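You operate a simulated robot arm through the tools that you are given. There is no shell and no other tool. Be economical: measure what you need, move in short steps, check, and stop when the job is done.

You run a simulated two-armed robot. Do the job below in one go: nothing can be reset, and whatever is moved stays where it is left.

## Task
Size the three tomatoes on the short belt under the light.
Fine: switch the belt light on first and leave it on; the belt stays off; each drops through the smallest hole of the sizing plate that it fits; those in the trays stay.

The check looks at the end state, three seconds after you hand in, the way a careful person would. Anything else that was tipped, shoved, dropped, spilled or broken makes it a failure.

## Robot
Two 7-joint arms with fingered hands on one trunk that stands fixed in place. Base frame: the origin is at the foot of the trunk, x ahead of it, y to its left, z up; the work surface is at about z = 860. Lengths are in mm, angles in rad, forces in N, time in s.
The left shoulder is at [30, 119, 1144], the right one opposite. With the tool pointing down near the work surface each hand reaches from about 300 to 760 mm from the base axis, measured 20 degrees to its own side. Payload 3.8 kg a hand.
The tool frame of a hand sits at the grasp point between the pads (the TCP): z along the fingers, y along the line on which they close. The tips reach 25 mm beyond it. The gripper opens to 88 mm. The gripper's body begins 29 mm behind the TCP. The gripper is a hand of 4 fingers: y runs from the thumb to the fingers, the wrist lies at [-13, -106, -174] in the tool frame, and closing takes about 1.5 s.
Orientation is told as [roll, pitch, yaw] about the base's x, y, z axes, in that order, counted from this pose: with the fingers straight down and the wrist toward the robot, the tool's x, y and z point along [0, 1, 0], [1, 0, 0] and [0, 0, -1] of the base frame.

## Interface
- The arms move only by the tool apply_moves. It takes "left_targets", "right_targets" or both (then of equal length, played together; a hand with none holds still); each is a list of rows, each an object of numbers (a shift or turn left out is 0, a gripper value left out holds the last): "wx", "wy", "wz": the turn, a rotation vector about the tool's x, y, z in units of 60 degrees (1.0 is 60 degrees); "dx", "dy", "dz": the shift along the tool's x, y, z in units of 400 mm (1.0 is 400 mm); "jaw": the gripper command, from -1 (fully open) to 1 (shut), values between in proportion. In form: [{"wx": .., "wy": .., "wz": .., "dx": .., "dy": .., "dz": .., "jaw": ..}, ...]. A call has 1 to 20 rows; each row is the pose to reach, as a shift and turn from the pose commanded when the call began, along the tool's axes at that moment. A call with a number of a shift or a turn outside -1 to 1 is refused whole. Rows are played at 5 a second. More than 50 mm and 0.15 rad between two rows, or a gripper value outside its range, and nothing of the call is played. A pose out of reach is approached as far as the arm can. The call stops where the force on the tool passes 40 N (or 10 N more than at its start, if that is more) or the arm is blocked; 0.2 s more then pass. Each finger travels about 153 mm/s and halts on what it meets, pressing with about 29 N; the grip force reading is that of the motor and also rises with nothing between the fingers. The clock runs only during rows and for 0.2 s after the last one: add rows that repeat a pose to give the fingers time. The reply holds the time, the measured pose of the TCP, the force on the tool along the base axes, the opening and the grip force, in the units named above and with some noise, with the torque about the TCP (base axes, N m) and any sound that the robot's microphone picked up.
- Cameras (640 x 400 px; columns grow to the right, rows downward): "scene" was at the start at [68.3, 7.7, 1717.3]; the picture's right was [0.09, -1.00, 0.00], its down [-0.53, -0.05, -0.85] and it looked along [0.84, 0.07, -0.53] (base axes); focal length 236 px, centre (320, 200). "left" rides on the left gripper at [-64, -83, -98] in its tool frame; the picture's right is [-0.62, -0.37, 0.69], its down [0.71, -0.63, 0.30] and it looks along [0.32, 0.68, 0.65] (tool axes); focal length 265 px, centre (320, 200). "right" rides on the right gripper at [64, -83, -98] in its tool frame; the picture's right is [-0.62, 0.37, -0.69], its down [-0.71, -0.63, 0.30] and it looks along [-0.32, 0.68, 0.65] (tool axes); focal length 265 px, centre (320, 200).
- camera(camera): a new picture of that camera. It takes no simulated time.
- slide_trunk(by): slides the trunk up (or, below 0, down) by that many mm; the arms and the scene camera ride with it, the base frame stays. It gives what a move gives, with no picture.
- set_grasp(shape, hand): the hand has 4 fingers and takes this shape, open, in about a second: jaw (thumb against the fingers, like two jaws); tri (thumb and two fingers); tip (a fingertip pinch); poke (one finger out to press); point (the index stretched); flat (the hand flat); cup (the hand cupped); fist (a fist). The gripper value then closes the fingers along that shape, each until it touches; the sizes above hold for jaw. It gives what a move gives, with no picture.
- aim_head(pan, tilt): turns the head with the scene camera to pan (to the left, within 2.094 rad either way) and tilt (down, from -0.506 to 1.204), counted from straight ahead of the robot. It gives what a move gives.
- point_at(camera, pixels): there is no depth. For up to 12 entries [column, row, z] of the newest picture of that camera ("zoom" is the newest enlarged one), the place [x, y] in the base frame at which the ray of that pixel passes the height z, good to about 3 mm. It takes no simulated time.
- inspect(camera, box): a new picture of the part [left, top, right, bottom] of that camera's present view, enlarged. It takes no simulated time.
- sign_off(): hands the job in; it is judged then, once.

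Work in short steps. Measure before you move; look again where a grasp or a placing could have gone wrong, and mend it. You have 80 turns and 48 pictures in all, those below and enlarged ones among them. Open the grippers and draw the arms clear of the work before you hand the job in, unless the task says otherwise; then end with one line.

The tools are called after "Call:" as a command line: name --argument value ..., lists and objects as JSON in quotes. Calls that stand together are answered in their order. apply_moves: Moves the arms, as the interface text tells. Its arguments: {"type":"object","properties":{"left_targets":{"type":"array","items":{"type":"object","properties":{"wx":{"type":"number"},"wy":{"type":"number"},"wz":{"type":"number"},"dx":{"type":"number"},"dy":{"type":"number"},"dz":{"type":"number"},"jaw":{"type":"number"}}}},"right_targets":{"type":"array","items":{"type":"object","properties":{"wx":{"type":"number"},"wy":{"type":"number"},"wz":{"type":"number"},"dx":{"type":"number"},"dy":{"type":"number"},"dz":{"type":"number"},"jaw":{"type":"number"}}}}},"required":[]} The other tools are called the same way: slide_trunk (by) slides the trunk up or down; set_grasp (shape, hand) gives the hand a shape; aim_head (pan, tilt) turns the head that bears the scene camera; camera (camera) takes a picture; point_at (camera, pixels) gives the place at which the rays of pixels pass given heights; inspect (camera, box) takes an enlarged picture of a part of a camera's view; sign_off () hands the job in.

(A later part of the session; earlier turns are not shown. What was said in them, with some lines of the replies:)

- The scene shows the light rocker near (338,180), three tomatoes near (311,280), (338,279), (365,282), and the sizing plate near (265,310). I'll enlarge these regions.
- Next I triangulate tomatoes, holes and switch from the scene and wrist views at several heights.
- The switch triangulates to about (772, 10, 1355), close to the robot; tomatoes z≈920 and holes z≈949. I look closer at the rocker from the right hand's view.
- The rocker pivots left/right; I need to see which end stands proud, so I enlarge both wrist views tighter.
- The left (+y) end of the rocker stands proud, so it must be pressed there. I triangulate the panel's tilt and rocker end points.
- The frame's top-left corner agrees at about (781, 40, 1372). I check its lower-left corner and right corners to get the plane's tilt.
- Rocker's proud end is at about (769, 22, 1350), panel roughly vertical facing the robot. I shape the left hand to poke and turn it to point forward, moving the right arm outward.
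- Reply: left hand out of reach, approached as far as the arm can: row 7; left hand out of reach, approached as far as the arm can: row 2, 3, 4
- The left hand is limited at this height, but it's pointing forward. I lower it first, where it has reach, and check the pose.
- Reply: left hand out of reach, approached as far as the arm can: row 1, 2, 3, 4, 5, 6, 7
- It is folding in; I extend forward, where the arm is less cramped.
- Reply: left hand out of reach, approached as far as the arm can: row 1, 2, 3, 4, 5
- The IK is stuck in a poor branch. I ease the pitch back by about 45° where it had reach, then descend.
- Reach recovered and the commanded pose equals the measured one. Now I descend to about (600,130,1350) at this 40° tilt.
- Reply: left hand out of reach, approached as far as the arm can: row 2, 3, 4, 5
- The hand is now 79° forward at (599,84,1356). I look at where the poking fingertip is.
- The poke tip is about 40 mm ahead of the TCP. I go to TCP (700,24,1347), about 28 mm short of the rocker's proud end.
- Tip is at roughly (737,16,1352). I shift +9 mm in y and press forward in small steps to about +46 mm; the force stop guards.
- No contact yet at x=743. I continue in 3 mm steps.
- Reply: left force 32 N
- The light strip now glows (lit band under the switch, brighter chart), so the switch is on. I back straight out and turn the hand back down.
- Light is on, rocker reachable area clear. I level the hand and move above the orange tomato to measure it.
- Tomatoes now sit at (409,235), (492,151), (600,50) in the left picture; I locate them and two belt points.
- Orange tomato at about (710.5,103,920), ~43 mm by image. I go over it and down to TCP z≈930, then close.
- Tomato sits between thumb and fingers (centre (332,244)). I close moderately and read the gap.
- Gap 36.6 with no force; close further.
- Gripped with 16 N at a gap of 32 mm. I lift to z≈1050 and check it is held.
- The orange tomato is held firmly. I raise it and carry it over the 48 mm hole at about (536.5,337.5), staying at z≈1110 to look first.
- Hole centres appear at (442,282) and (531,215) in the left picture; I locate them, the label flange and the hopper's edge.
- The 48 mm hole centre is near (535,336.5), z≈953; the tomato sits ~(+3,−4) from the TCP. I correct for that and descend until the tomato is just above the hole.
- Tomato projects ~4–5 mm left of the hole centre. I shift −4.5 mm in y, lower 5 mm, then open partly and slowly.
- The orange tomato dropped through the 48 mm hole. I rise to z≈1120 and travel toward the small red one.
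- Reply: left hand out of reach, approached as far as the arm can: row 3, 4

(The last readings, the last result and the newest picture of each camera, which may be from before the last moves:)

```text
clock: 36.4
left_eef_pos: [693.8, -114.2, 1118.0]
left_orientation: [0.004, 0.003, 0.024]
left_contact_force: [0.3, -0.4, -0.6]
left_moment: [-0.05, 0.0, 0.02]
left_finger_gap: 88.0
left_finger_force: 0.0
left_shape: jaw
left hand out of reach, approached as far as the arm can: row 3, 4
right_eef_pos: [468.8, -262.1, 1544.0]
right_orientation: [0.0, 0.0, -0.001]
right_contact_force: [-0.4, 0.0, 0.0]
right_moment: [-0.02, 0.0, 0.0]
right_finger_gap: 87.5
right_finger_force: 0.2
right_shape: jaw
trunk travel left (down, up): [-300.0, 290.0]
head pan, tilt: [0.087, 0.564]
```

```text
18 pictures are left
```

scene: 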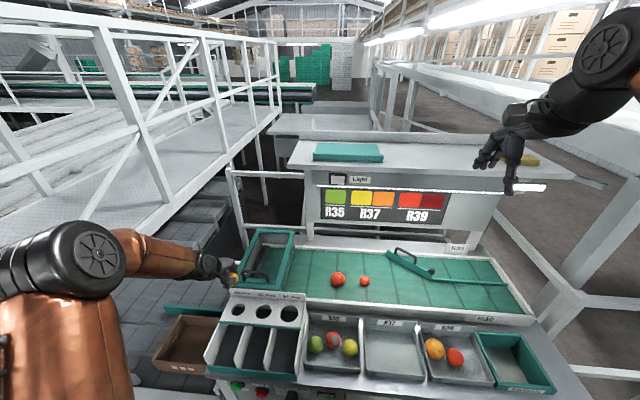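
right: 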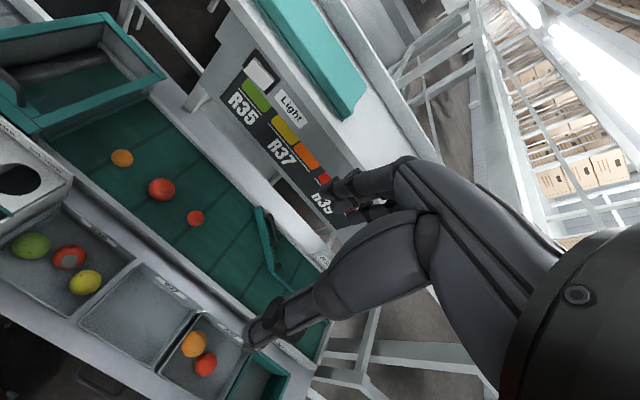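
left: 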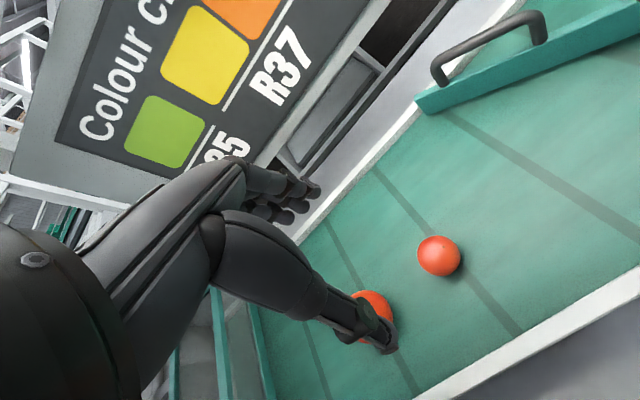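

Reach is ~11 mm short here; a slight forward pitch (~7°) brings the wrist back inside reach. First I locate the red tomato at (438,257).

Call:
point_at --camera "left" --pixels '[[438, 257, 915], [438, 257, 920], [438, 257, 925]]'

Call:
apply_moves --left_targets '[{"wx": -0.06}, {"wx": -0.12}, {"wx": -0.12, "dz": 0.06}, {"wx": -0.12, "dz": 0.13}, {"wx": -0.12, "dz": 0.18}]'

```text
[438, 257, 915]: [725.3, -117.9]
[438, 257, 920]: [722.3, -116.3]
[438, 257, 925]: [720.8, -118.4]
```

```text
clock: 37.6
left_eef_pos: [694.8, -112.8, 1045.9]
left_orientation: [0.003, -0.125, 0.021]
left_contact_force: [-0.6, -0.3, -0.4]
left_moment: [-0.01, 0.02, -0.02]
left_finger_gap: 87.8
left_finger_force: 0.0
left_shape: jaw
right_eef_pos: [468.5, -263.2, 1543.1]
right_orientation: [0.0, 0.001, -0.001]
right_contact_force: [0.8, -0.1, -0.4]
right_moment: [0.01, -0.01, 0.02]
right_finger_gap: 87.5
right_finger_force: 0.1
right_shape: jaw
trunk travel left (down, up): [-300.0, 290.0]
head pan, tilt: [0.087, 0.564]
```

Tomato at about (722.5,−118,919). I move above it and descend to TCP z≈931.

Call:
apply_moves --left_targets '[{"dx": -0.015, "dy": 0.0695, "dz": 0.009, "jaw": -0.7}, {"dx": -0.015, "dy": 0.058, "dz": 0.1}, {"dx": -0.015, "dy": 0.046, "dz": 0.195}, {"dx": -0.015, "dy": 0.04, "dz": 0.245}, {"dx": -0.015, "dy": 0.0335, "dz": 0.292}, {"dx": -0.015, "dy": 0.0335, "dz": 0.292}]'

Call:
camera --camera "left"

```text
clock: 39.0
left_eef_pos: [691.7, -100.1, 955.3]
left_orientation: [0.003, -0.124, 0.02]
left_contact_force: [-0.1, 0.5, -0.6]
left_moment: [-0.02, -0.02, 0.0]
left_finger_gap: 74.6
left_finger_force: 0.0
left_shape: jaw
left hand out of reach, approached as far as the arm can: row 1, 2, 3, 4, 5, 6
right_eef_pos: [469.3, -263.8, 1543.5]
right_orientation: [0.0, 0.0, -0.001]
right_contact_force: [0.0, 0.8, 1.0]
right_moment: [0.02, 0.01, -0.01]
right_finger_gap: 87.4
right_finger_force: 0.0
right_shape: jaw
trunk travel left (down, up): [-300.0, 290.0]
head pan, tilt: [0.087, 0.564]
```

```text
17 pictures are left
```

left: 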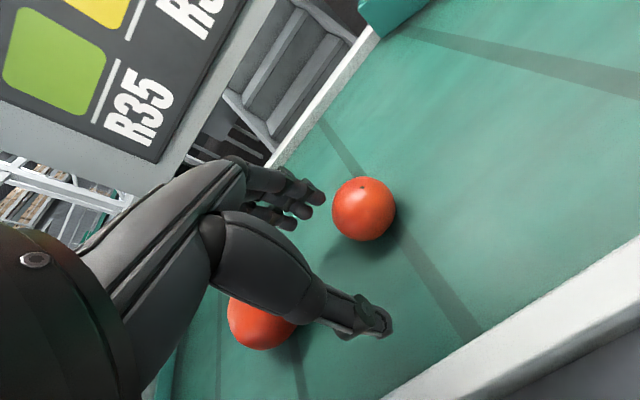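

The left arm's shoulder limit stops it here, so the right hand should take this tomato. I lift the left hand away and park it to the left.

Call:
apply_moves --left_targets '[{"dy": 0.012, "dz": -0.1}, {"dy": 0.025, "dz": -0.2}, {"dy": 0.038, "dz": -0.3}, {"dy": 0.0516, "dz": -0.41}, {"dx": 0.1, "dy": 0.02, "dz": -0.44}, {"dx": 0.2, "dy": -0.02, "dz": -0.48}, {"dx": 0.3, "dy": -0.06, "dz": -0.52}, {"dx": 0.4, "dy": -0.1, "dz": -0.56}, {"dx": 0.5, "dy": -0.14, "dz": -0.6}, {"dx": 0.6, "dy": -0.18, "dz": -0.6}, {"dx": 0.7, "dy": -0.22, "dz": -0.6}, {"dx": 0.8, "dy": -0.26, "dz": -0.6}, {"dx": 0.9, "dy": -0.3, "dz": -0.6}, {"dx": 0.98, "dy": -0.3, "dz": -0.6}]'

Call:
apply_moves --left_targets '[{"wx": 0.12}, {"wx": 0.12}]'

```text
clock: 42.0
left_eef_pos: [536.0, 287.5, 1177.1]
left_orientation: [0.004, -0.125, 0.023]
left_contact_force: [0.2, 0.6, 0.5]
left_moment: [0.07, -0.04, 0.01]
left_finger_gap: 74.8
left_finger_force: 0.1
left_shape: jaw
right_eef_pos: [469.7, -262.8, 1544.5]
right_orientation: [0.0, 0.0, 0.0]
right_contact_force: [0.6, -0.6, 0.2]
right_moment: [-0.03, 0.01, 0.0]
right_finger_gap: 87.8
right_finger_force: 0.0
right_shape: jaw
trunk travel left (down, up): [-300.0, 290.0]
head pan, tilt: [0.087, 0.564]
```

```text
clock: 42.6
left_eef_pos: [534.2, 286.3, 1177.6]
left_orientation: [0.003, 0.002, 0.024]
left_contact_force: [-0.1, -0.2, -0.1]
left_moment: [-0.01, 0.05, 0.0]
left_finger_gap: 75.1
left_finger_force: 0.0
left_shape: jaw
right_eef_pos: [468.5, -263.5, 1544.1]
right_orientation: [0.0, 0.0, 0.0]
right_contact_force: [0.3, -0.4, -0.4]
right_moment: [0.0, 0.02, -0.02]
right_finger_gap: 87.7
right_finger_force: 0.0
right_shape: jaw
trunk travel left (down, up): [-300.0, 290.0]
head pan, tilt: [0.087, 0.564]
```

Next the big tomato with the left hand, which should be in reach at (714,−9). I move above it and look.

Call:
apply_moves --left_targets '[{"dx": -0.09, "dy": 0.054, "jaw": -1}, {"dx": -0.18, "dy": 0.108}, {"dx": -0.28, "dy": 0.162}, {"dx": -0.37, "dy": 0.216}, {"dx": -0.46, "dy": 0.27}, {"dx": -0.56, "dy": 0.324}, {"dx": -0.65, "dy": 0.378, "dz": 0.05}, {"dx": -0.743, "dy": 0.42, "dz": 0.1}, {"dx": -0.743, "dy": 0.433, "dz": 0.19}, {"dx": -0.743, "dy": 0.433, "dz": 0.28}, {"dx": -0.743, "dy": 0.433, "dz": 0.28}]'

Call:
camera --camera "left"

```text
clock: 45.0
left_eef_pos: [713.1, -9.2, 1064.4]
left_orientation: [0.002, 0.0, 0.022]
left_contact_force: [0.3, 0.5, 0.5]
left_moment: [-0.02, 0.01, 0.03]
left_finger_gap: 88.1
left_finger_force: 0.0
left_shape: jaw
right_eef_pos: [468.3, -264.0, 1544.3]
right_orientation: [0.0, 0.0, -0.001]
right_contact_force: [-0.1, 0.8, 0.0]
right_moment: [-0.02, 0.01, 0.0]
right_finger_gap: 87.5
right_finger_force: 0.2
right_shape: jaw
trunk travel left (down, up): [-300.0, 290.0]
head pan, tilt: [0.087, 0.564]
```

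```text
16 pictures are left
```

left: 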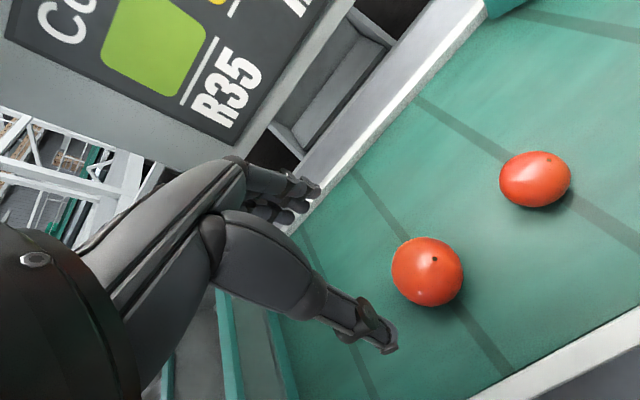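

In reach. Big tomato centre at (428,272); I check its position before descending.

Call:
point_at --camera "left" --pixels '[[428, 272, 925], [428, 272, 930], [428, 237, 928], [428, 307, 928], [392, 272, 928], [464, 272, 928], [535, 180, 918]]'

```text
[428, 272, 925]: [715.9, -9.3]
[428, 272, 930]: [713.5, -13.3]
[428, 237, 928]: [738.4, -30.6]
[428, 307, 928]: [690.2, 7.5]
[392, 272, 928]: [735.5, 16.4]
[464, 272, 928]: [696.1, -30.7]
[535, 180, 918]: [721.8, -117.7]
```

Big tomato at (714.5,−10), TCP aligned. I descend to z≈933 and close gently.

Call:
apply_moves --left_targets '[{"dy": 0.003, "dz": 0.1}, {"dy": 0.003, "dz": 0.19}, {"dy": 0.003, "dz": 0.25}, {"dy": 0.003, "dz": 0.29}, {"dy": 0.003, "dz": 0.328}, {"dy": 0.003, "dz": 0.328}, {"dy": 0.003, "dz": 0.328, "jaw": -0.6}, {"dy": 0.003, "dz": 0.328, "jaw": -0.3}, {"dy": 0.003, "dz": 0.328, "jaw": 0.0}, {"dy": 0.003, "dz": 0.328, "jaw": 0.0}, {"dy": 0.003, "dz": 0.328, "jaw": 0.1}, {"dy": 0.003, "dz": 0.328, "jaw": 0.1}, {"dy": 0.003, "dz": 0.328, "jaw": 0.1}]'

Call:
camera --camera "left"

```text
clock: 47.8
left_eef_pos: [709.2, -6.6, 938.9]
left_orientation: [0.002, 0.002, 0.021]
left_contact_force: [0.0, -0.3, 0.5]
left_moment: [0.0, 0.01, 0.0]
left_finger_gap: 50.5
left_finger_force: 16.5
left_shape: jaw
left hand out of reach, approached as far as the arm can: row 4, 5, 6, 7, 8, 9, 10, 11, 12, 13
right_eef_pos: [469.1, -263.4, 1543.4]
right_orientation: [0.001, 0.001, -0.001]
right_contact_force: [0.2, -0.2, 0.0]
right_moment: [0.02, -0.02, -0.01]
right_finger_gap: 87.8
right_finger_force: 0.1
right_shape: jaw
trunk travel left (down, up): [-300.0, 290.0]
head pan, tilt: [0.087, 0.564]
```

```text
15 pictures are left
```

left: 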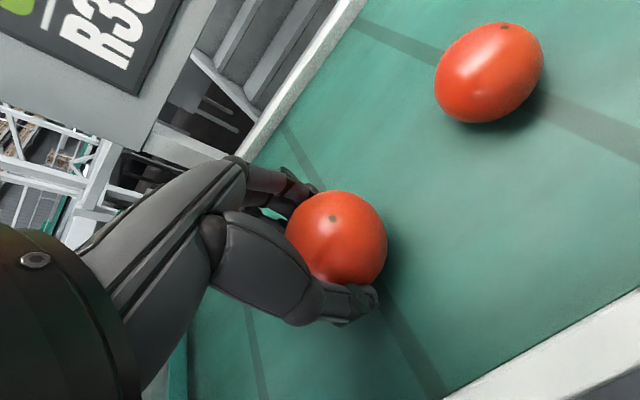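

Gripped at 16.5 N, gap 50.5. I lift to z≈1120 and check.

Call:
apply_moves --left_targets '[{"jaw": 0.2}, {"dz": -0.03, "jaw": 0.2}, {"dz": -0.1}, {"dz": -0.2}, {"dz": -0.3}, {"dz": -0.4}, {"dz": -0.46}, {"dz": -0.46}]'

Call:
camera --camera "left"

```text
clock: 49.6
left_eef_pos: [709.4, -5.2, 1122.0]
left_orientation: [0.003, 0.003, 0.022]
left_contact_force: [-0.1, 0.0, -0.6]
left_moment: [0.0, 0.01, -0.02]
left_finger_gap: 50.4
left_finger_force: 16.5
left_shape: jaw
right_eef_pos: [470.6, -263.5, 1543.1]
right_orientation: [0.002, 0.001, 0.001]
right_contact_force: [-0.8, -0.5, -0.5]
right_moment: [0.02, 0.02, 0.0]
right_finger_gap: 87.7
right_finger_force: 0.0
right_shape: jaw
trunk travel left (down, up): [-300.0, 290.0]
head pan, tilt: [0.087, 0.564]
```

```text
14 pictures are left
```

left: 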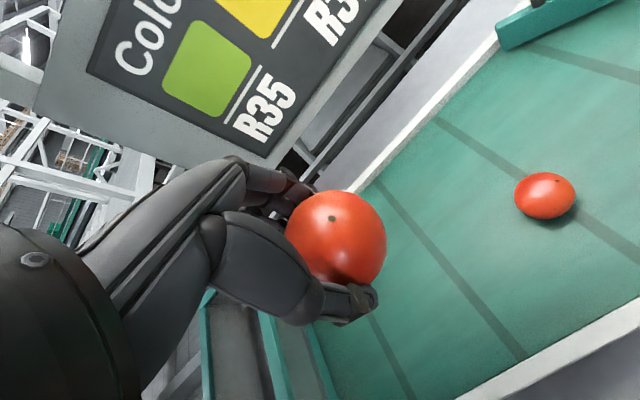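

Held well; images put its diameter at 58–60 mm, so it belongs to the 64 mm hole near (536,154.5). I carry it over and stop just above.

Call:
apply_moves --left_targets '[{"dx": 0.07, "dy": -0.072}, {"dx": 0.14, "dy": -0.144}, {"dx": 0.21, "dy": -0.217}, {"dx": 0.28, "dy": -0.289}, {"dx": 0.35, "dy": -0.361}, {"dx": 0.4215, "dy": -0.4335}, {"dx": 0.4215, "dy": -0.4335, "dz": 0.09}, {"dx": 0.4215, "dy": -0.4335, "dz": 0.18}, {"dx": 0.4215, "dy": -0.4335, "dz": 0.25}, {"dx": 0.4215, "dy": -0.4335, "dz": 0.285}, {"dx": 0.4215, "dy": -0.4335, "dz": 0.285}]'

Call:
camera --camera "left"

Call:
inspect --camera "scene" --box '[216, 270, 312, 330]'

```text
clock: 52.0
left_eef_pos: [532.0, 158.5, 1010.0]
left_orientation: [0.004, 0.002, 0.022]
left_contact_force: [0.2, 0.0, -1.4]
left_moment: [0.01, 0.0, 0.01]
left_finger_gap: 49.9
left_finger_force: 16.1
left_shape: jaw
right_eef_pos: [469.8, -263.6, 1543.7]
right_orientation: [0.001, -0.001, -0.001]
right_contact_force: [0.1, -0.3, -0.4]
right_moment: [0.02, 0.03, 0.02]
right_finger_gap: 87.2
right_finger_force: 0.1
right_shape: jaw
trunk travel left (down, up): [-300.0, 290.0]
head pan, tilt: [0.087, 0.564]
```

```text
13 pictures are left
```

left: 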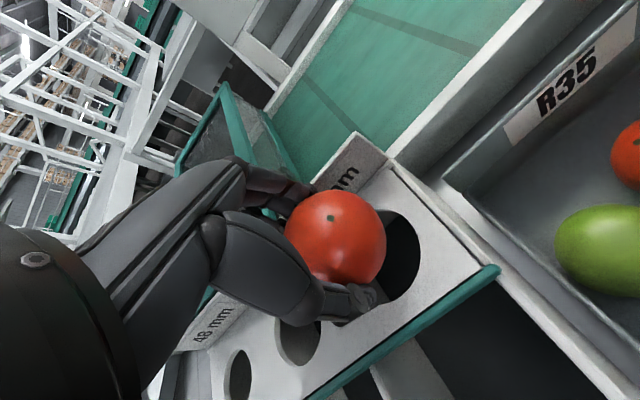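

```text
6.67 times, centred on (264, 300) of scene
```

zoom: 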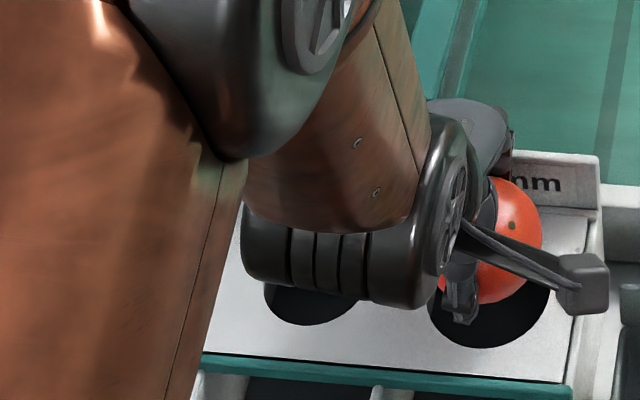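

Tomato is centred over the 64 mm hole within a few mm in both views. I lower 11 mm, nudge −2 mm in x, and open partly.

Call:
apply_moves --left_targets '[{"dy": -0.005, "dz": 0.015}, {"dy": -0.005, "dz": 0.028}, {"dy": -0.005, "dz": 0.028, "jaw": -0.1}, {"dy": -0.005, "dz": 0.028, "jaw": -0.25}, {"dy": -0.005, "dz": 0.028, "jaw": -0.45}, {"dy": -0.005, "dz": 0.028, "jaw": -0.7}, {"dy": -0.005, "dz": 0.028, "jaw": -0.7}, {"dy": -0.005, "dz": 0.028, "jaw": -0.7}]'

Call:
camera --camera "left"

```text
clock: 53.8
left_eef_pos: [529.1, 159.1, 999.4]
left_orientation: [0.004, 0.002, 0.023]
left_contact_force: [-1.7, 0.4, -1.0]
left_moment: [-0.01, 0.01, 0.0]
left_finger_gap: 74.4
left_finger_force: 0.0
left_shape: jaw
right_eef_pos: [468.9, -263.2, 1543.6]
right_orientation: [0.001, 0.0, 0.001]
right_contact_force: [0.5, 0.0, 0.5]
right_moment: [0.0, 0.02, 0.04]
right_finger_gap: 87.4
right_finger_force: 0.0
right_shape: jaw
trunk travel left (down, up): [-300.0, 290.0]
head pan, tilt: [0.087, 0.564]
```

```text
11 pictures are left
```

left: 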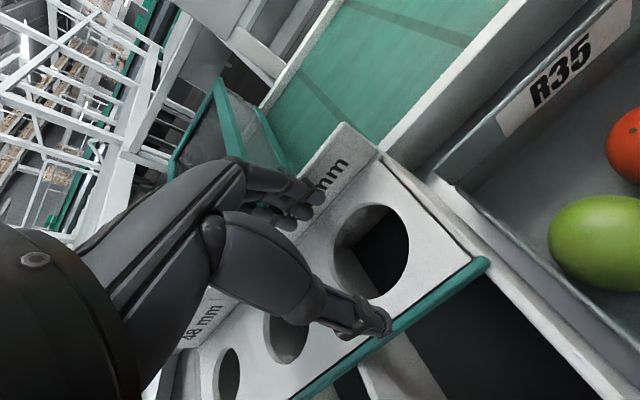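

The big tomato fell through the 64 mm hole. I park the left hand up-left and bring the right hand toward the small red tomato at (722,−118).

Call:
apply_moves --left_targets '[{"dz": -0.1}, {"dz": -0.2}, {"dz": -0.3}, {"dz": -0.4}, {"dx": 0.12, "dz": -0.45}, {"dx": 0.24, "dz": -0.5}, {"dx": 0.36, "dz": -0.5}, {"dx": 0.48, "dz": -0.5}]' --right_targets '[{"dy": 0.06, "dx": 0.045, "dz": 0.06}, {"dy": 0.12, "dx": 0.09, "dz": 0.13}, {"dy": 0.18, "dx": 0.135, "dz": 0.2}, {"dy": 0.24, "dx": 0.18, "dz": 0.28}, {"dy": 0.3, "dx": 0.225, "dz": 0.36}, {"dy": 0.36, "dx": 0.27, "dz": 0.44}, {"dy": 0.42, "dx": 0.315, "dz": 0.52}, {"dy": 0.48, "dx": 0.363, "dz": 0.6}]'

```text
refused: row 5 steps farther than a row can; nothing moved
```

A step was slightly too long; resend with shorter steps.

Call:
apply_moves --left_targets '[{"dz": -0.1}, {"dz": -0.2}, {"dz": -0.3}, {"dz": -0.4}, {"dx": 0.1, "dz": -0.45}, {"dx": 0.2, "dz": -0.5}, {"dx": 0.32, "dz": -0.5}, {"dx": 0.44, "dz": -0.5}]' --right_targets '[{"dy": 0.06, "dx": 0.045, "dz": 0.06}, {"dy": 0.12, "dx": 0.09, "dz": 0.13}, {"dy": 0.18, "dx": 0.135, "dz": 0.2}, {"dy": 0.24, "dx": 0.18, "dz": 0.28}, {"dy": 0.3, "dx": 0.225, "dz": 0.36}, {"dy": 0.36, "dx": 0.27, "dz": 0.44}, {"dy": 0.42, "dx": 0.315, "dz": 0.52}, {"dy": 0.48, "dx": 0.363, "dz": 0.6}]'

Call:
apply_moves --right_targets '[{"dz": 0.1}, {"dz": 0.2}, {"dz": 0.3}, {"dz": 0.4}, {"dy": 0.08, "dz": 0.46}, {"dy": 0.155, "dz": 0.52}, {"dy": 0.155, "dz": 0.58}, {"dy": 0.155, "dz": 0.58}]'

Call:
camera --camera "right"

```text
clock: 55.6
left_eef_pos: [525.5, 334.7, 1198.7]
left_orientation: [0.0, 0.002, 0.019]
left_contact_force: [-0.7, 0.3, -0.5]
left_moment: [-0.03, 0.0, -0.01]
left_finger_gap: 74.5
left_finger_force: 0.1
left_shape: jaw
right_eef_pos: [659.7, -114.2, 1303.2]
right_orientation: [-0.002, 0.001, 0.001]
right_contact_force: [-0.3, -0.1, -0.5]
right_moment: [-0.04, 0.04, 0.0]
right_finger_gap: 87.8
right_finger_force: 0.1
right_shape: jaw
trunk travel left (down, up): [-300.0, 290.0]
head pan, tilt: [0.087, 0.564]
```

```text
clock: 57.4
left_eef_pos: [525.6, 333.6, 1200.2]
left_orientation: [0.004, 0.002, 0.022]
left_contact_force: [-0.2, 0.5, 0.1]
left_moment: [0.02, 0.02, 0.0]
left_finger_gap: 74.7
left_finger_force: 0.0
left_shape: jaw
right_eef_pos: [722.0, -117.8, 1070.4]
right_orientation: [0.0, 0.0, 0.0]
right_contact_force: [-0.1, -0.8, 0.1]
right_moment: [0.01, 0.02, 0.01]
right_finger_gap: 87.5
right_finger_force: 0.0
right_shape: jaw
trunk travel left (down, up): [-300.0, 290.0]
head pan, tilt: [0.087, 0.564]
```

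```text
10 pictures are left
```

right: 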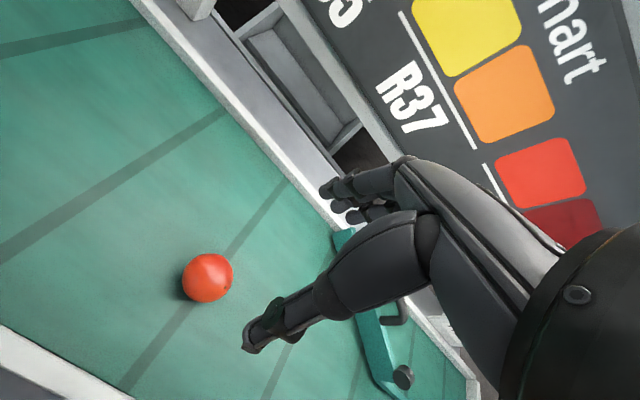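

Right hand is above the red tomato at (207,278) in its picture. I verify position and descend to z≈930, then close.

Call:
point_at --camera "right" --pixels '[[207, 278, 915], [207, 278, 920]]'

Call:
apply_moves --right_targets '[{"dz": 0.1}, {"dz": 0.2}, {"dz": 0.27}, {"dz": 0.32}, {"dz": 0.35}, {"dz": 0.35}, {"dz": 0.35, "jaw": -0.4}, {"dz": 0.35, "jaw": 0}, {"dz": 0.35, "jaw": 0.3}, {"dz": 0.35, "jaw": 0.45}, {"dz": 0.35, "jaw": 0.45}, {"dz": 0.35, "jaw": 0.45}]'

Call:
camera --camera "right"

```text
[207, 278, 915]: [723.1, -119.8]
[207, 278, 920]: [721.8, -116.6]
```

```text
clock: 60.0
left_eef_pos: [523.9, 333.4, 1199.9]
left_orientation: [0.002, 0.001, 0.022]
left_contact_force: [-0.5, 0.4, 0.6]
left_moment: [-0.02, -0.02, 0.01]
left_finger_gap: 74.7
left_finger_force: 0.1
left_shape: jaw
right_eef_pos: [721.9, -117.4, 929.6]
right_orientation: [0.001, 0.0, -0.001]
right_contact_force: [-0.6, -0.4, 0.4]
right_moment: [0.0, 0.02, -0.01]
right_finger_gap: 34.0
right_finger_force: 16.6
right_shape: jaw
trunk travel left (down, up): [-300.0, 290.0]
head pan, tilt: [0.087, 0.564]
```

```text
9 pictures are left
```

right: 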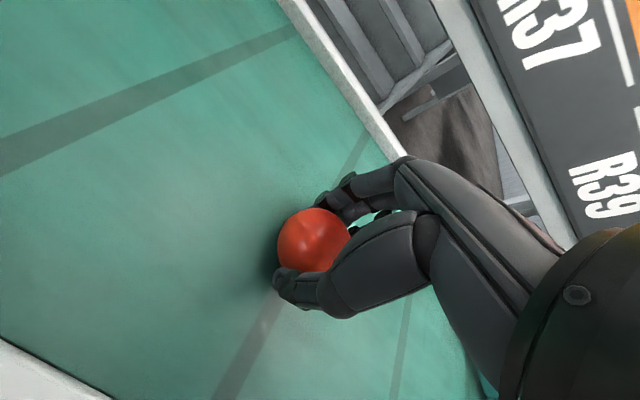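

Gripped (gap 34, 16.6 N), marginally larger than the orange one, so still the 48 mm hole. I lift and set it down at about (690,20), where the left hand can reach.

Call:
apply_moves --right_targets '[{"dz": -0.03, "jaw": 0.5}, {"dz": -0.08}, {"dz": -0.13}, {"dx": 0.1, "dy": -0.02, "dz": -0.13}, {"dx": 0.2, "dy": -0.05, "dz": -0.13}, {"dx": 0.3, "dy": -0.07, "dz": -0.13}, {"dx": 0.345, "dy": -0.08, "dz": -0.13}, {"dx": 0.345, "dy": -0.08, "dz": -0.07}, {"dx": 0.345, "dy": -0.08, "dz": -0.03}, {"dx": 0.345, "dy": -0.08, "dz": -0.01}, {"dx": 0.345, "dy": -0.08, "dz": -0.002}, {"dx": 0.345, "dy": -0.08, "dz": -0.002}]'

```text
clock: 62.6
left_eef_pos: [526.4, 334.0, 1198.6]
left_orientation: [0.004, 0.001, 0.022]
left_contact_force: [-0.8, 0.4, -0.4]
left_moment: [0.02, -0.01, 0.01]
left_finger_gap: 74.4
left_finger_force: 0.0
left_shape: jaw
right_eef_pos: [689.8, 21.5, 931.8]
right_orientation: [0.0, 0.0, 0.001]
right_contact_force: [0.8, -0.1, -0.8]
right_moment: [0.01, 0.0, -0.02]
right_finger_gap: 34.1
right_finger_force: 16.1
right_shape: jaw
trunk travel left (down, up): [-300.0, 290.0]
head pan, tilt: [0.087, 0.564]
```

It's within ~2 mm of the belt. I lower a bit and open slowly, then rise and look.

Call:
apply_moves --right_targets '[{"dz": 0.005}, {"dz": 0.005, "jaw": 0.3}, {"dz": 0.005, "jaw": 0.2}, {"dz": 0.005, "jaw": 0.0}, {"dz": 0.005, "jaw": -0.4}, {"dz": 0.005, "jaw": -0.9}, {"dz": 0.005, "jaw": -0.9}, {"dz": 0.005, "jaw": -0.9}]'

Call:
apply_moves --right_targets '[{"dz": -0.05}, {"dz": -0.15}, {"dz": -0.25}, {"dz": -0.36}, {"dx": -0.1, "dy": -0.05, "dz": -0.38}, {"dx": -0.2, "dy": -0.1, "dz": -0.42}, {"dx": -0.3, "dy": -0.15, "dz": -0.46}, {"dx": -0.4, "dy": -0.2, "dz": -0.5}, {"dx": -0.5, "dy": -0.25, "dz": -0.53}, {"dx": -0.6, "dy": -0.3, "dz": -0.55}, {"dx": -0.7, "dy": -0.35, "dz": -0.57}]'

Call:
camera --camera "scene"

```text
clock: 64.4
left_eef_pos: [524.7, 334.6, 1199.0]
left_orientation: [0.004, 0.001, 0.023]
left_contact_force: [-1.1, 0.8, -0.3]
left_moment: [0.01, 0.01, -0.02]
left_finger_gap: 74.4
left_finger_force: 0.1
left_shape: jaw
right_eef_pos: [689.2, 21.0, 929.7]
right_orientation: [0.001, 0.001, 0.0]
right_contact_force: [-0.2, -0.2, -0.6]
right_moment: [0.01, 0.03, 0.0]
right_finger_gap: 83.2
right_finger_force: 0.1
right_shape: jaw
trunk travel left (down, up): [-300.0, 290.0]
head pan, tilt: [0.087, 0.564]
```

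```text
clock: 66.8
left_eef_pos: [523.1, 332.0, 1199.0]
left_orientation: [0.007, 0.0, 0.021]
left_contact_force: [-0.9, -1.3, -0.2]
left_moment: [-0.02, 0.0, 0.01]
left_finger_gap: 74.7
left_finger_force: 0.1
left_shape: jaw
right_eef_pos: [550.6, -261.2, 1156.6]
right_orientation: [0.001, 0.0, 0.002]
right_contact_force: [-0.3, -0.1, -0.9]
right_moment: [0.03, 0.01, -0.02]
right_finger_gap: 83.5
right_finger_force: 0.0
right_shape: jaw
trunk travel left (down, up): [-300.0, 290.0]
head pan, tilt: [0.087, 0.564]
```

```text
8 pictures are left
```

scene: 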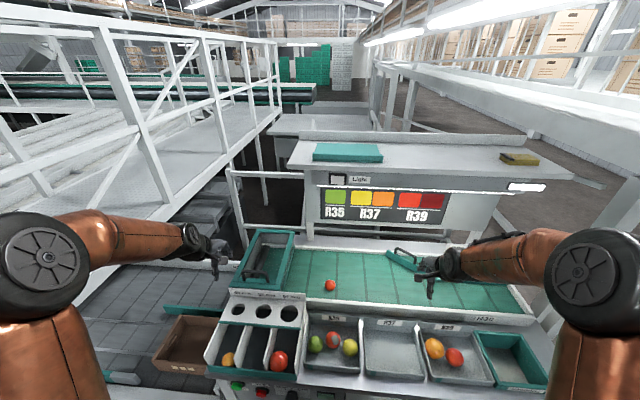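

Orange lies in the 48 bin (228,358), big red in the 64 bin (279,360); the small red rests at (330,285). I locate it and bring the left hand over.

Call:
point_at --camera "scene" --pixels '[[330, 285, 915], [330, 285, 920]]'

Call:
apply_moves --left_targets '[{"dx": -0.08, "dy": 0.045, "jaw": -1}, {"dx": -0.16, "dy": 0.09}, {"dx": -0.24, "dy": 0.135}, {"dx": -0.34, "dy": 0.18}, {"dx": -0.44, "dy": 0.22}, {"dx": -0.54, "dy": 0.26}, {"dx": -0.62, "dy": 0.3, "dz": 0.06}, {"dx": -0.7, "dy": 0.34, "dz": 0.12}, {"dx": -0.765, "dy": 0.38, "dz": 0.19}, {"dx": -0.785, "dy": 0.4, "dz": 0.27}, {"dx": -0.785, "dy": 0.4, "dz": 0.34}, {"dx": -0.785, "dy": 0.4, "dz": 0.34}]'

Call:
camera --camera "left"

```text
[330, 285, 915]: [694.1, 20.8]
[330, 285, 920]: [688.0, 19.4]
```

```text
clock: 69.4
left_eef_pos: [693.8, 25.1, 1061.1]
left_orientation: [0.003, 0.002, 0.023]
left_contact_force: [-0.4, -0.1, 0.8]
left_moment: [0.01, -0.03, 0.0]
left_finger_gap: 88.0
left_finger_force: 0.0
left_shape: jaw
right_eef_pos: [551.9, -258.3, 1158.4]
right_orientation: [-0.002, 0.0, 0.0]
right_contact_force: [-0.5, -0.5, -0.3]
right_moment: [-0.02, 0.0, 0.02]
right_finger_gap: 83.4
right_finger_force: 0.1
right_shape: jaw
trunk travel left (down, up): [-300.0, 290.0]
head pan, tilt: [0.087, 0.564]
```

```text
7 pictures are left
```

left: 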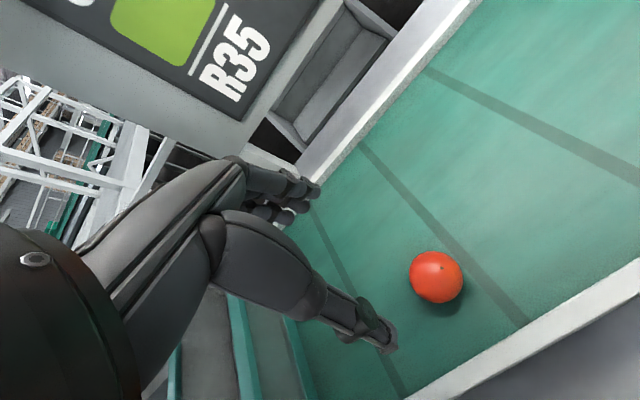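

Red tomato centre at (437,277); I get its position.

Call:
point_at --camera "left" --pixels '[[437, 277, 917], [437, 277, 921]]'

```text
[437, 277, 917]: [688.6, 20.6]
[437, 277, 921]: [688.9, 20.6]
```

It's at (689,20.6). I centre on it, descend to z≈930, and close.

Call:
apply_moves --left_targets '[{"dx": -0.01, "dy": -0.011, "dz": 0.08}, {"dx": -0.01, "dy": -0.011, "dz": 0.17}, {"dx": -0.01, "dy": -0.011, "dz": 0.24}, {"dx": -0.01, "dy": -0.011, "dz": 0.29}, {"dx": -0.01, "dy": -0.011, "dz": 0.3275}, {"dx": -0.01, "dy": -0.011, "dz": 0.3275}, {"dx": -0.01, "dy": -0.011, "dz": 0.3275, "jaw": -0.4}, {"dx": -0.01, "dy": -0.011, "dz": 0.3275, "jaw": 0.0}, {"dx": -0.01, "dy": -0.011, "dz": 0.3275, "jaw": 0.3}, {"dx": -0.01, "dy": -0.011, "dz": 0.3275, "jaw": 0.45}, {"dx": -0.01, "dy": -0.011, "dz": 0.3275, "jaw": 0.5}, {"dx": -0.01, "dy": -0.011, "dz": 0.3275, "jaw": 0.5}]'

```text
clock: 72.0
left_eef_pos: [688.6, 19.7, 931.3]
left_orientation: [0.003, 0.003, 0.023]
left_contact_force: [0.0, -0.1, -1.6]
left_moment: [0.0, 0.0, 0.0]
left_finger_gap: 32.3
left_finger_force: 16.0
left_shape: jaw
right_eef_pos: [552.5, -258.8, 1157.3]
right_orientation: [0.0, 0.001, -0.001]
right_contact_force: [-0.2, -0.3, 0.6]
right_moment: [0.02, 0.04, 0.02]
right_finger_gap: 83.4
right_finger_force: 0.1
right_shape: jaw
trunk travel left (down, up): [-300.0, 290.0]
head pan, tilt: [0.087, 0.564]
```

Gripped (gap 32.3, 16 N). I lift, carry it to above the 48 mm hole and descend to z≈992 for a look.

Call:
apply_moves --left_targets '[{"dz": -0.05}, {"dz": -0.15}, {"dz": -0.25}, {"dz": -0.36}, {"dz": -0.45}, {"dx": 0.1, "dy": -0.047, "dz": -0.45}, {"dx": 0.2, "dy": -0.094, "dz": -0.45}, {"dx": 0.3, "dy": -0.14, "dz": -0.45}, {"dx": 0.4, "dy": -0.187, "dz": -0.45}, {"dx": 0.5, "dy": -0.234, "dz": -0.45}, {"dx": 0.6, "dy": -0.28, "dz": -0.45}, {"dx": 0.7, "dy": -0.327, "dz": -0.45}, {"dx": 0.804, "dy": -0.373, "dz": -0.45}, {"dx": 0.804, "dy": -0.373, "dz": -0.37}, {"dx": 0.804, "dy": -0.373, "dz": -0.28}, {"dx": 0.804, "dy": -0.373, "dz": -0.2}, {"dx": 0.804, "dy": -0.373, "dz": -0.15}, {"dx": 0.804, "dy": -0.373, "dz": -0.15}]'

Call:
camera --camera "left"

Call:
inspect --camera "scene" --box '[200, 270, 296, 330]'

```text
clock: 75.8
left_eef_pos: [531.8, 338.7, 993.0]
left_orientation: [0.004, 0.0, 0.021]
left_contact_force: [-0.1, 0.3, 0.9]
left_moment: [-0.04, 0.02, 0.0]
left_finger_gap: 31.8
left_finger_force: 16.0
left_shape: jaw
right_eef_pos: [552.1, -257.9, 1156.4]
right_orientation: [0.001, -0.002, -0.001]
right_contact_force: [1.0, 0.0, 0.4]
right_moment: [-0.03, 0.02, -0.03]
right_finger_gap: 83.3
right_finger_force: 0.1
right_shape: jaw
trunk travel left (down, up): [-300.0, 290.0]
head pan, tilt: [0.087, 0.564]
```

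```text
6 pictures are left
```

left: 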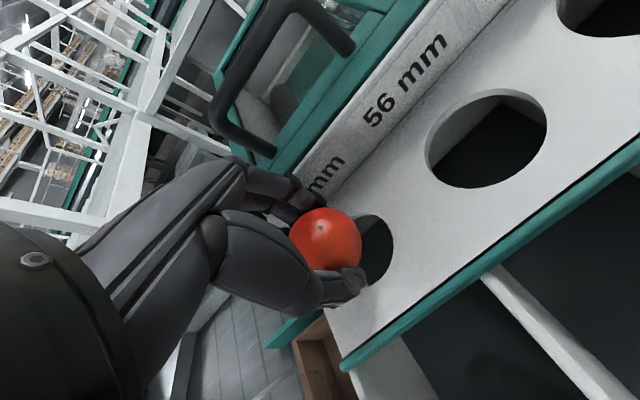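

```text
6.67 times, centred on (248, 300) of scene
```

zoom: 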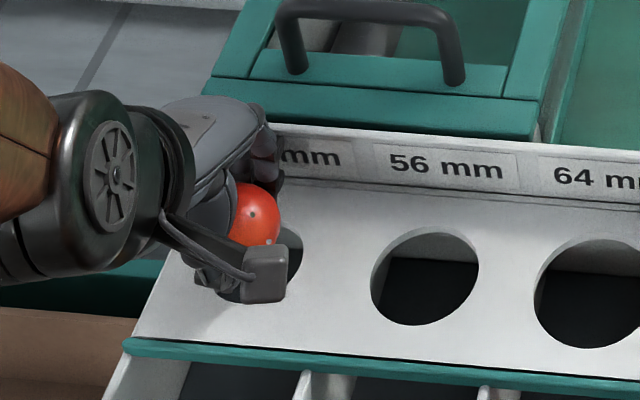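

Compared with the orange drop, this tomato sits ~3.5 mm further left. I shift −3.4 mm y, −1.5 mm x, lower 6 mm, and open partly.

Call:
apply_moves --left_targets '[{"dx": -0.0085, "dy": -0.004}, {"dx": -0.0085, "dy": -0.004, "dz": 0.016}, {"dx": -0.0085, "dy": -0.004, "dz": 0.016, "jaw": 0.2}, {"dx": -0.0085, "dy": -0.004, "dz": 0.016, "jaw": 0.05}, {"dx": -0.0085, "dy": -0.004, "dz": 0.016, "jaw": -0.2}, {"dx": -0.0085, "dy": -0.004, "dz": 0.016, "jaw": -0.35}, {"dx": -0.0085, "dy": -0.004, "dz": 0.016, "jaw": -0.35}, {"dx": -0.0085, "dy": -0.004, "dz": 0.016, "jaw": -0.35}]'

Call:
camera --camera "left"

```text
clock: 77.6
left_eef_pos: [530.9, 334.7, 986.2]
left_orientation: [0.005, 0.001, 0.022]
left_contact_force: [0.6, -0.6, 0.5]
left_moment: [0.01, 0.01, 0.03]
left_finger_gap: 59.0
left_finger_force: 0.1
left_shape: jaw
right_eef_pos: [552.4, -258.1, 1158.5]
right_orientation: [0.002, -0.001, 0.002]
right_contact_force: [-0.7, -0.6, 0.8]
right_moment: [0.0, 0.0, 0.03]
right_finger_gap: 83.5
right_finger_force: 0.1
right_shape: jaw
trunk travel left (down, up): [-300.0, 290.0]
head pan, tilt: [0.087, 0.564]
```

```text
4 pictures are left
```

left: 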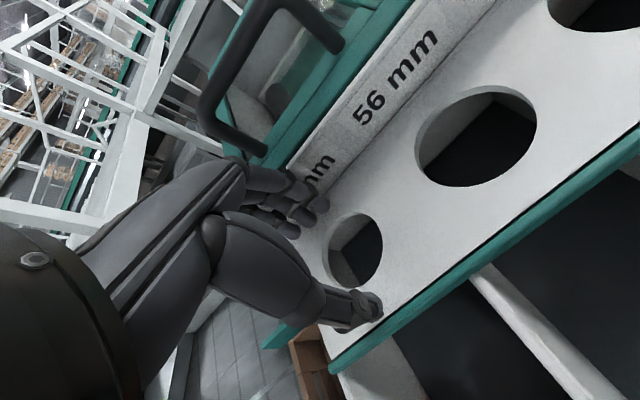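

It dropped through the 48 mm hole. I raise the left hand, draw both arms back, open the grippers and take a final look.

Call:
apply_moves --left_targets '[{"dz": -0.1}, {"dz": -0.2}, {"dz": -0.3}, {"dz": -0.4}, {"dz": -0.5, "jaw": -1}, {"dz": -0.6, "dy": -0.03}, {"dz": -0.68, "dy": -0.06}, {"dz": -0.68, "dy": -0.06}]' --right_targets '[{"dz": -0.05, "jaw": -1}, {"dz": -0.1, "dy": -0.03}, {"dz": -0.18, "dy": -0.06}, {"dz": -0.25, "dy": -0.1}, {"dz": -0.3, "dy": -0.13}, {"dz": -0.35, "dy": -0.15}, {"dz": -0.4, "dy": -0.15}, {"dz": -0.4, "dy": -0.15}]'

Call:
camera --camera "scene"

Call:
inspect --camera "scene" --box '[200, 280, 360, 400]'

```text
clock: 79.4
left_eef_pos: [507.4, 332.4, 1257.4]
left_orientation: [0.003, -0.001, 0.022]
left_contact_force: [0.2, -0.7, -0.8]
left_moment: [0.0, 0.03, -0.02]
left_finger_gap: 87.6
left_finger_force: 0.0
left_shape: jaw
right_eef_pos: [490.2, -258.5, 1317.7]
right_orientation: [-0.001, 0.002, 0.001]
right_contact_force: [0.3, -0.2, -0.2]
right_moment: [-0.01, -0.01, 0.0]
right_finger_gap: 87.6
right_finger_force: 0.1
right_shape: jaw
trunk travel left (down, up): [-300.0, 290.0]
head pan, tilt: [0.087, 0.564]
```

```text
3 pictures are left
```

scene: 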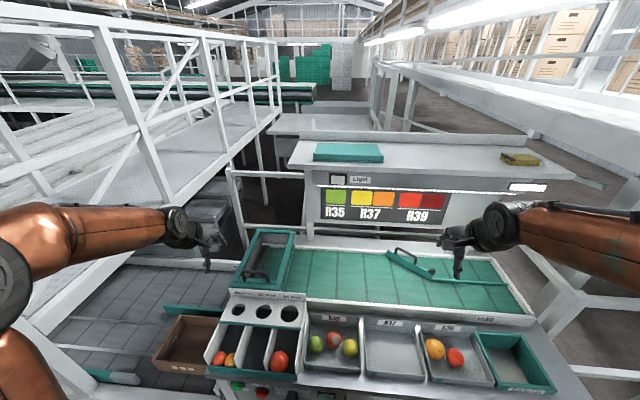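

```text
3.33 times, centred on (280, 340) of scene
```

zoom: 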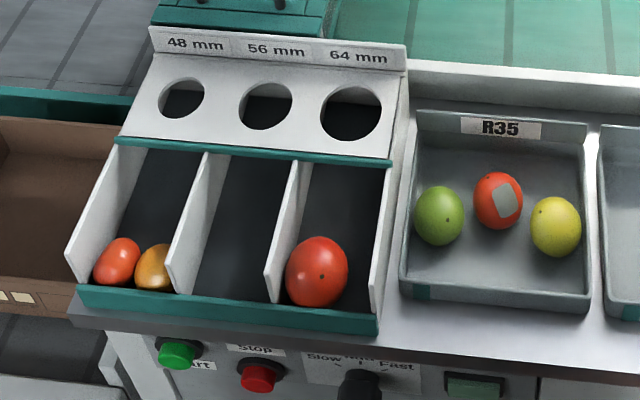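

All three lie in their bins (two in the 48, the big one in the 64), the light is on, the belt is off, and the trays are untouched. I hand in.

Call:
sign_off

```text
The job is handed in.
```

The three tomatoes are sized: two went through the 48 mm hole and the big one, about 59 mm by the camera views, through the 64 mm hole. I switched the belt light on first and left it on. The belt stayed off, and the tomatoes in the trays were not touched.
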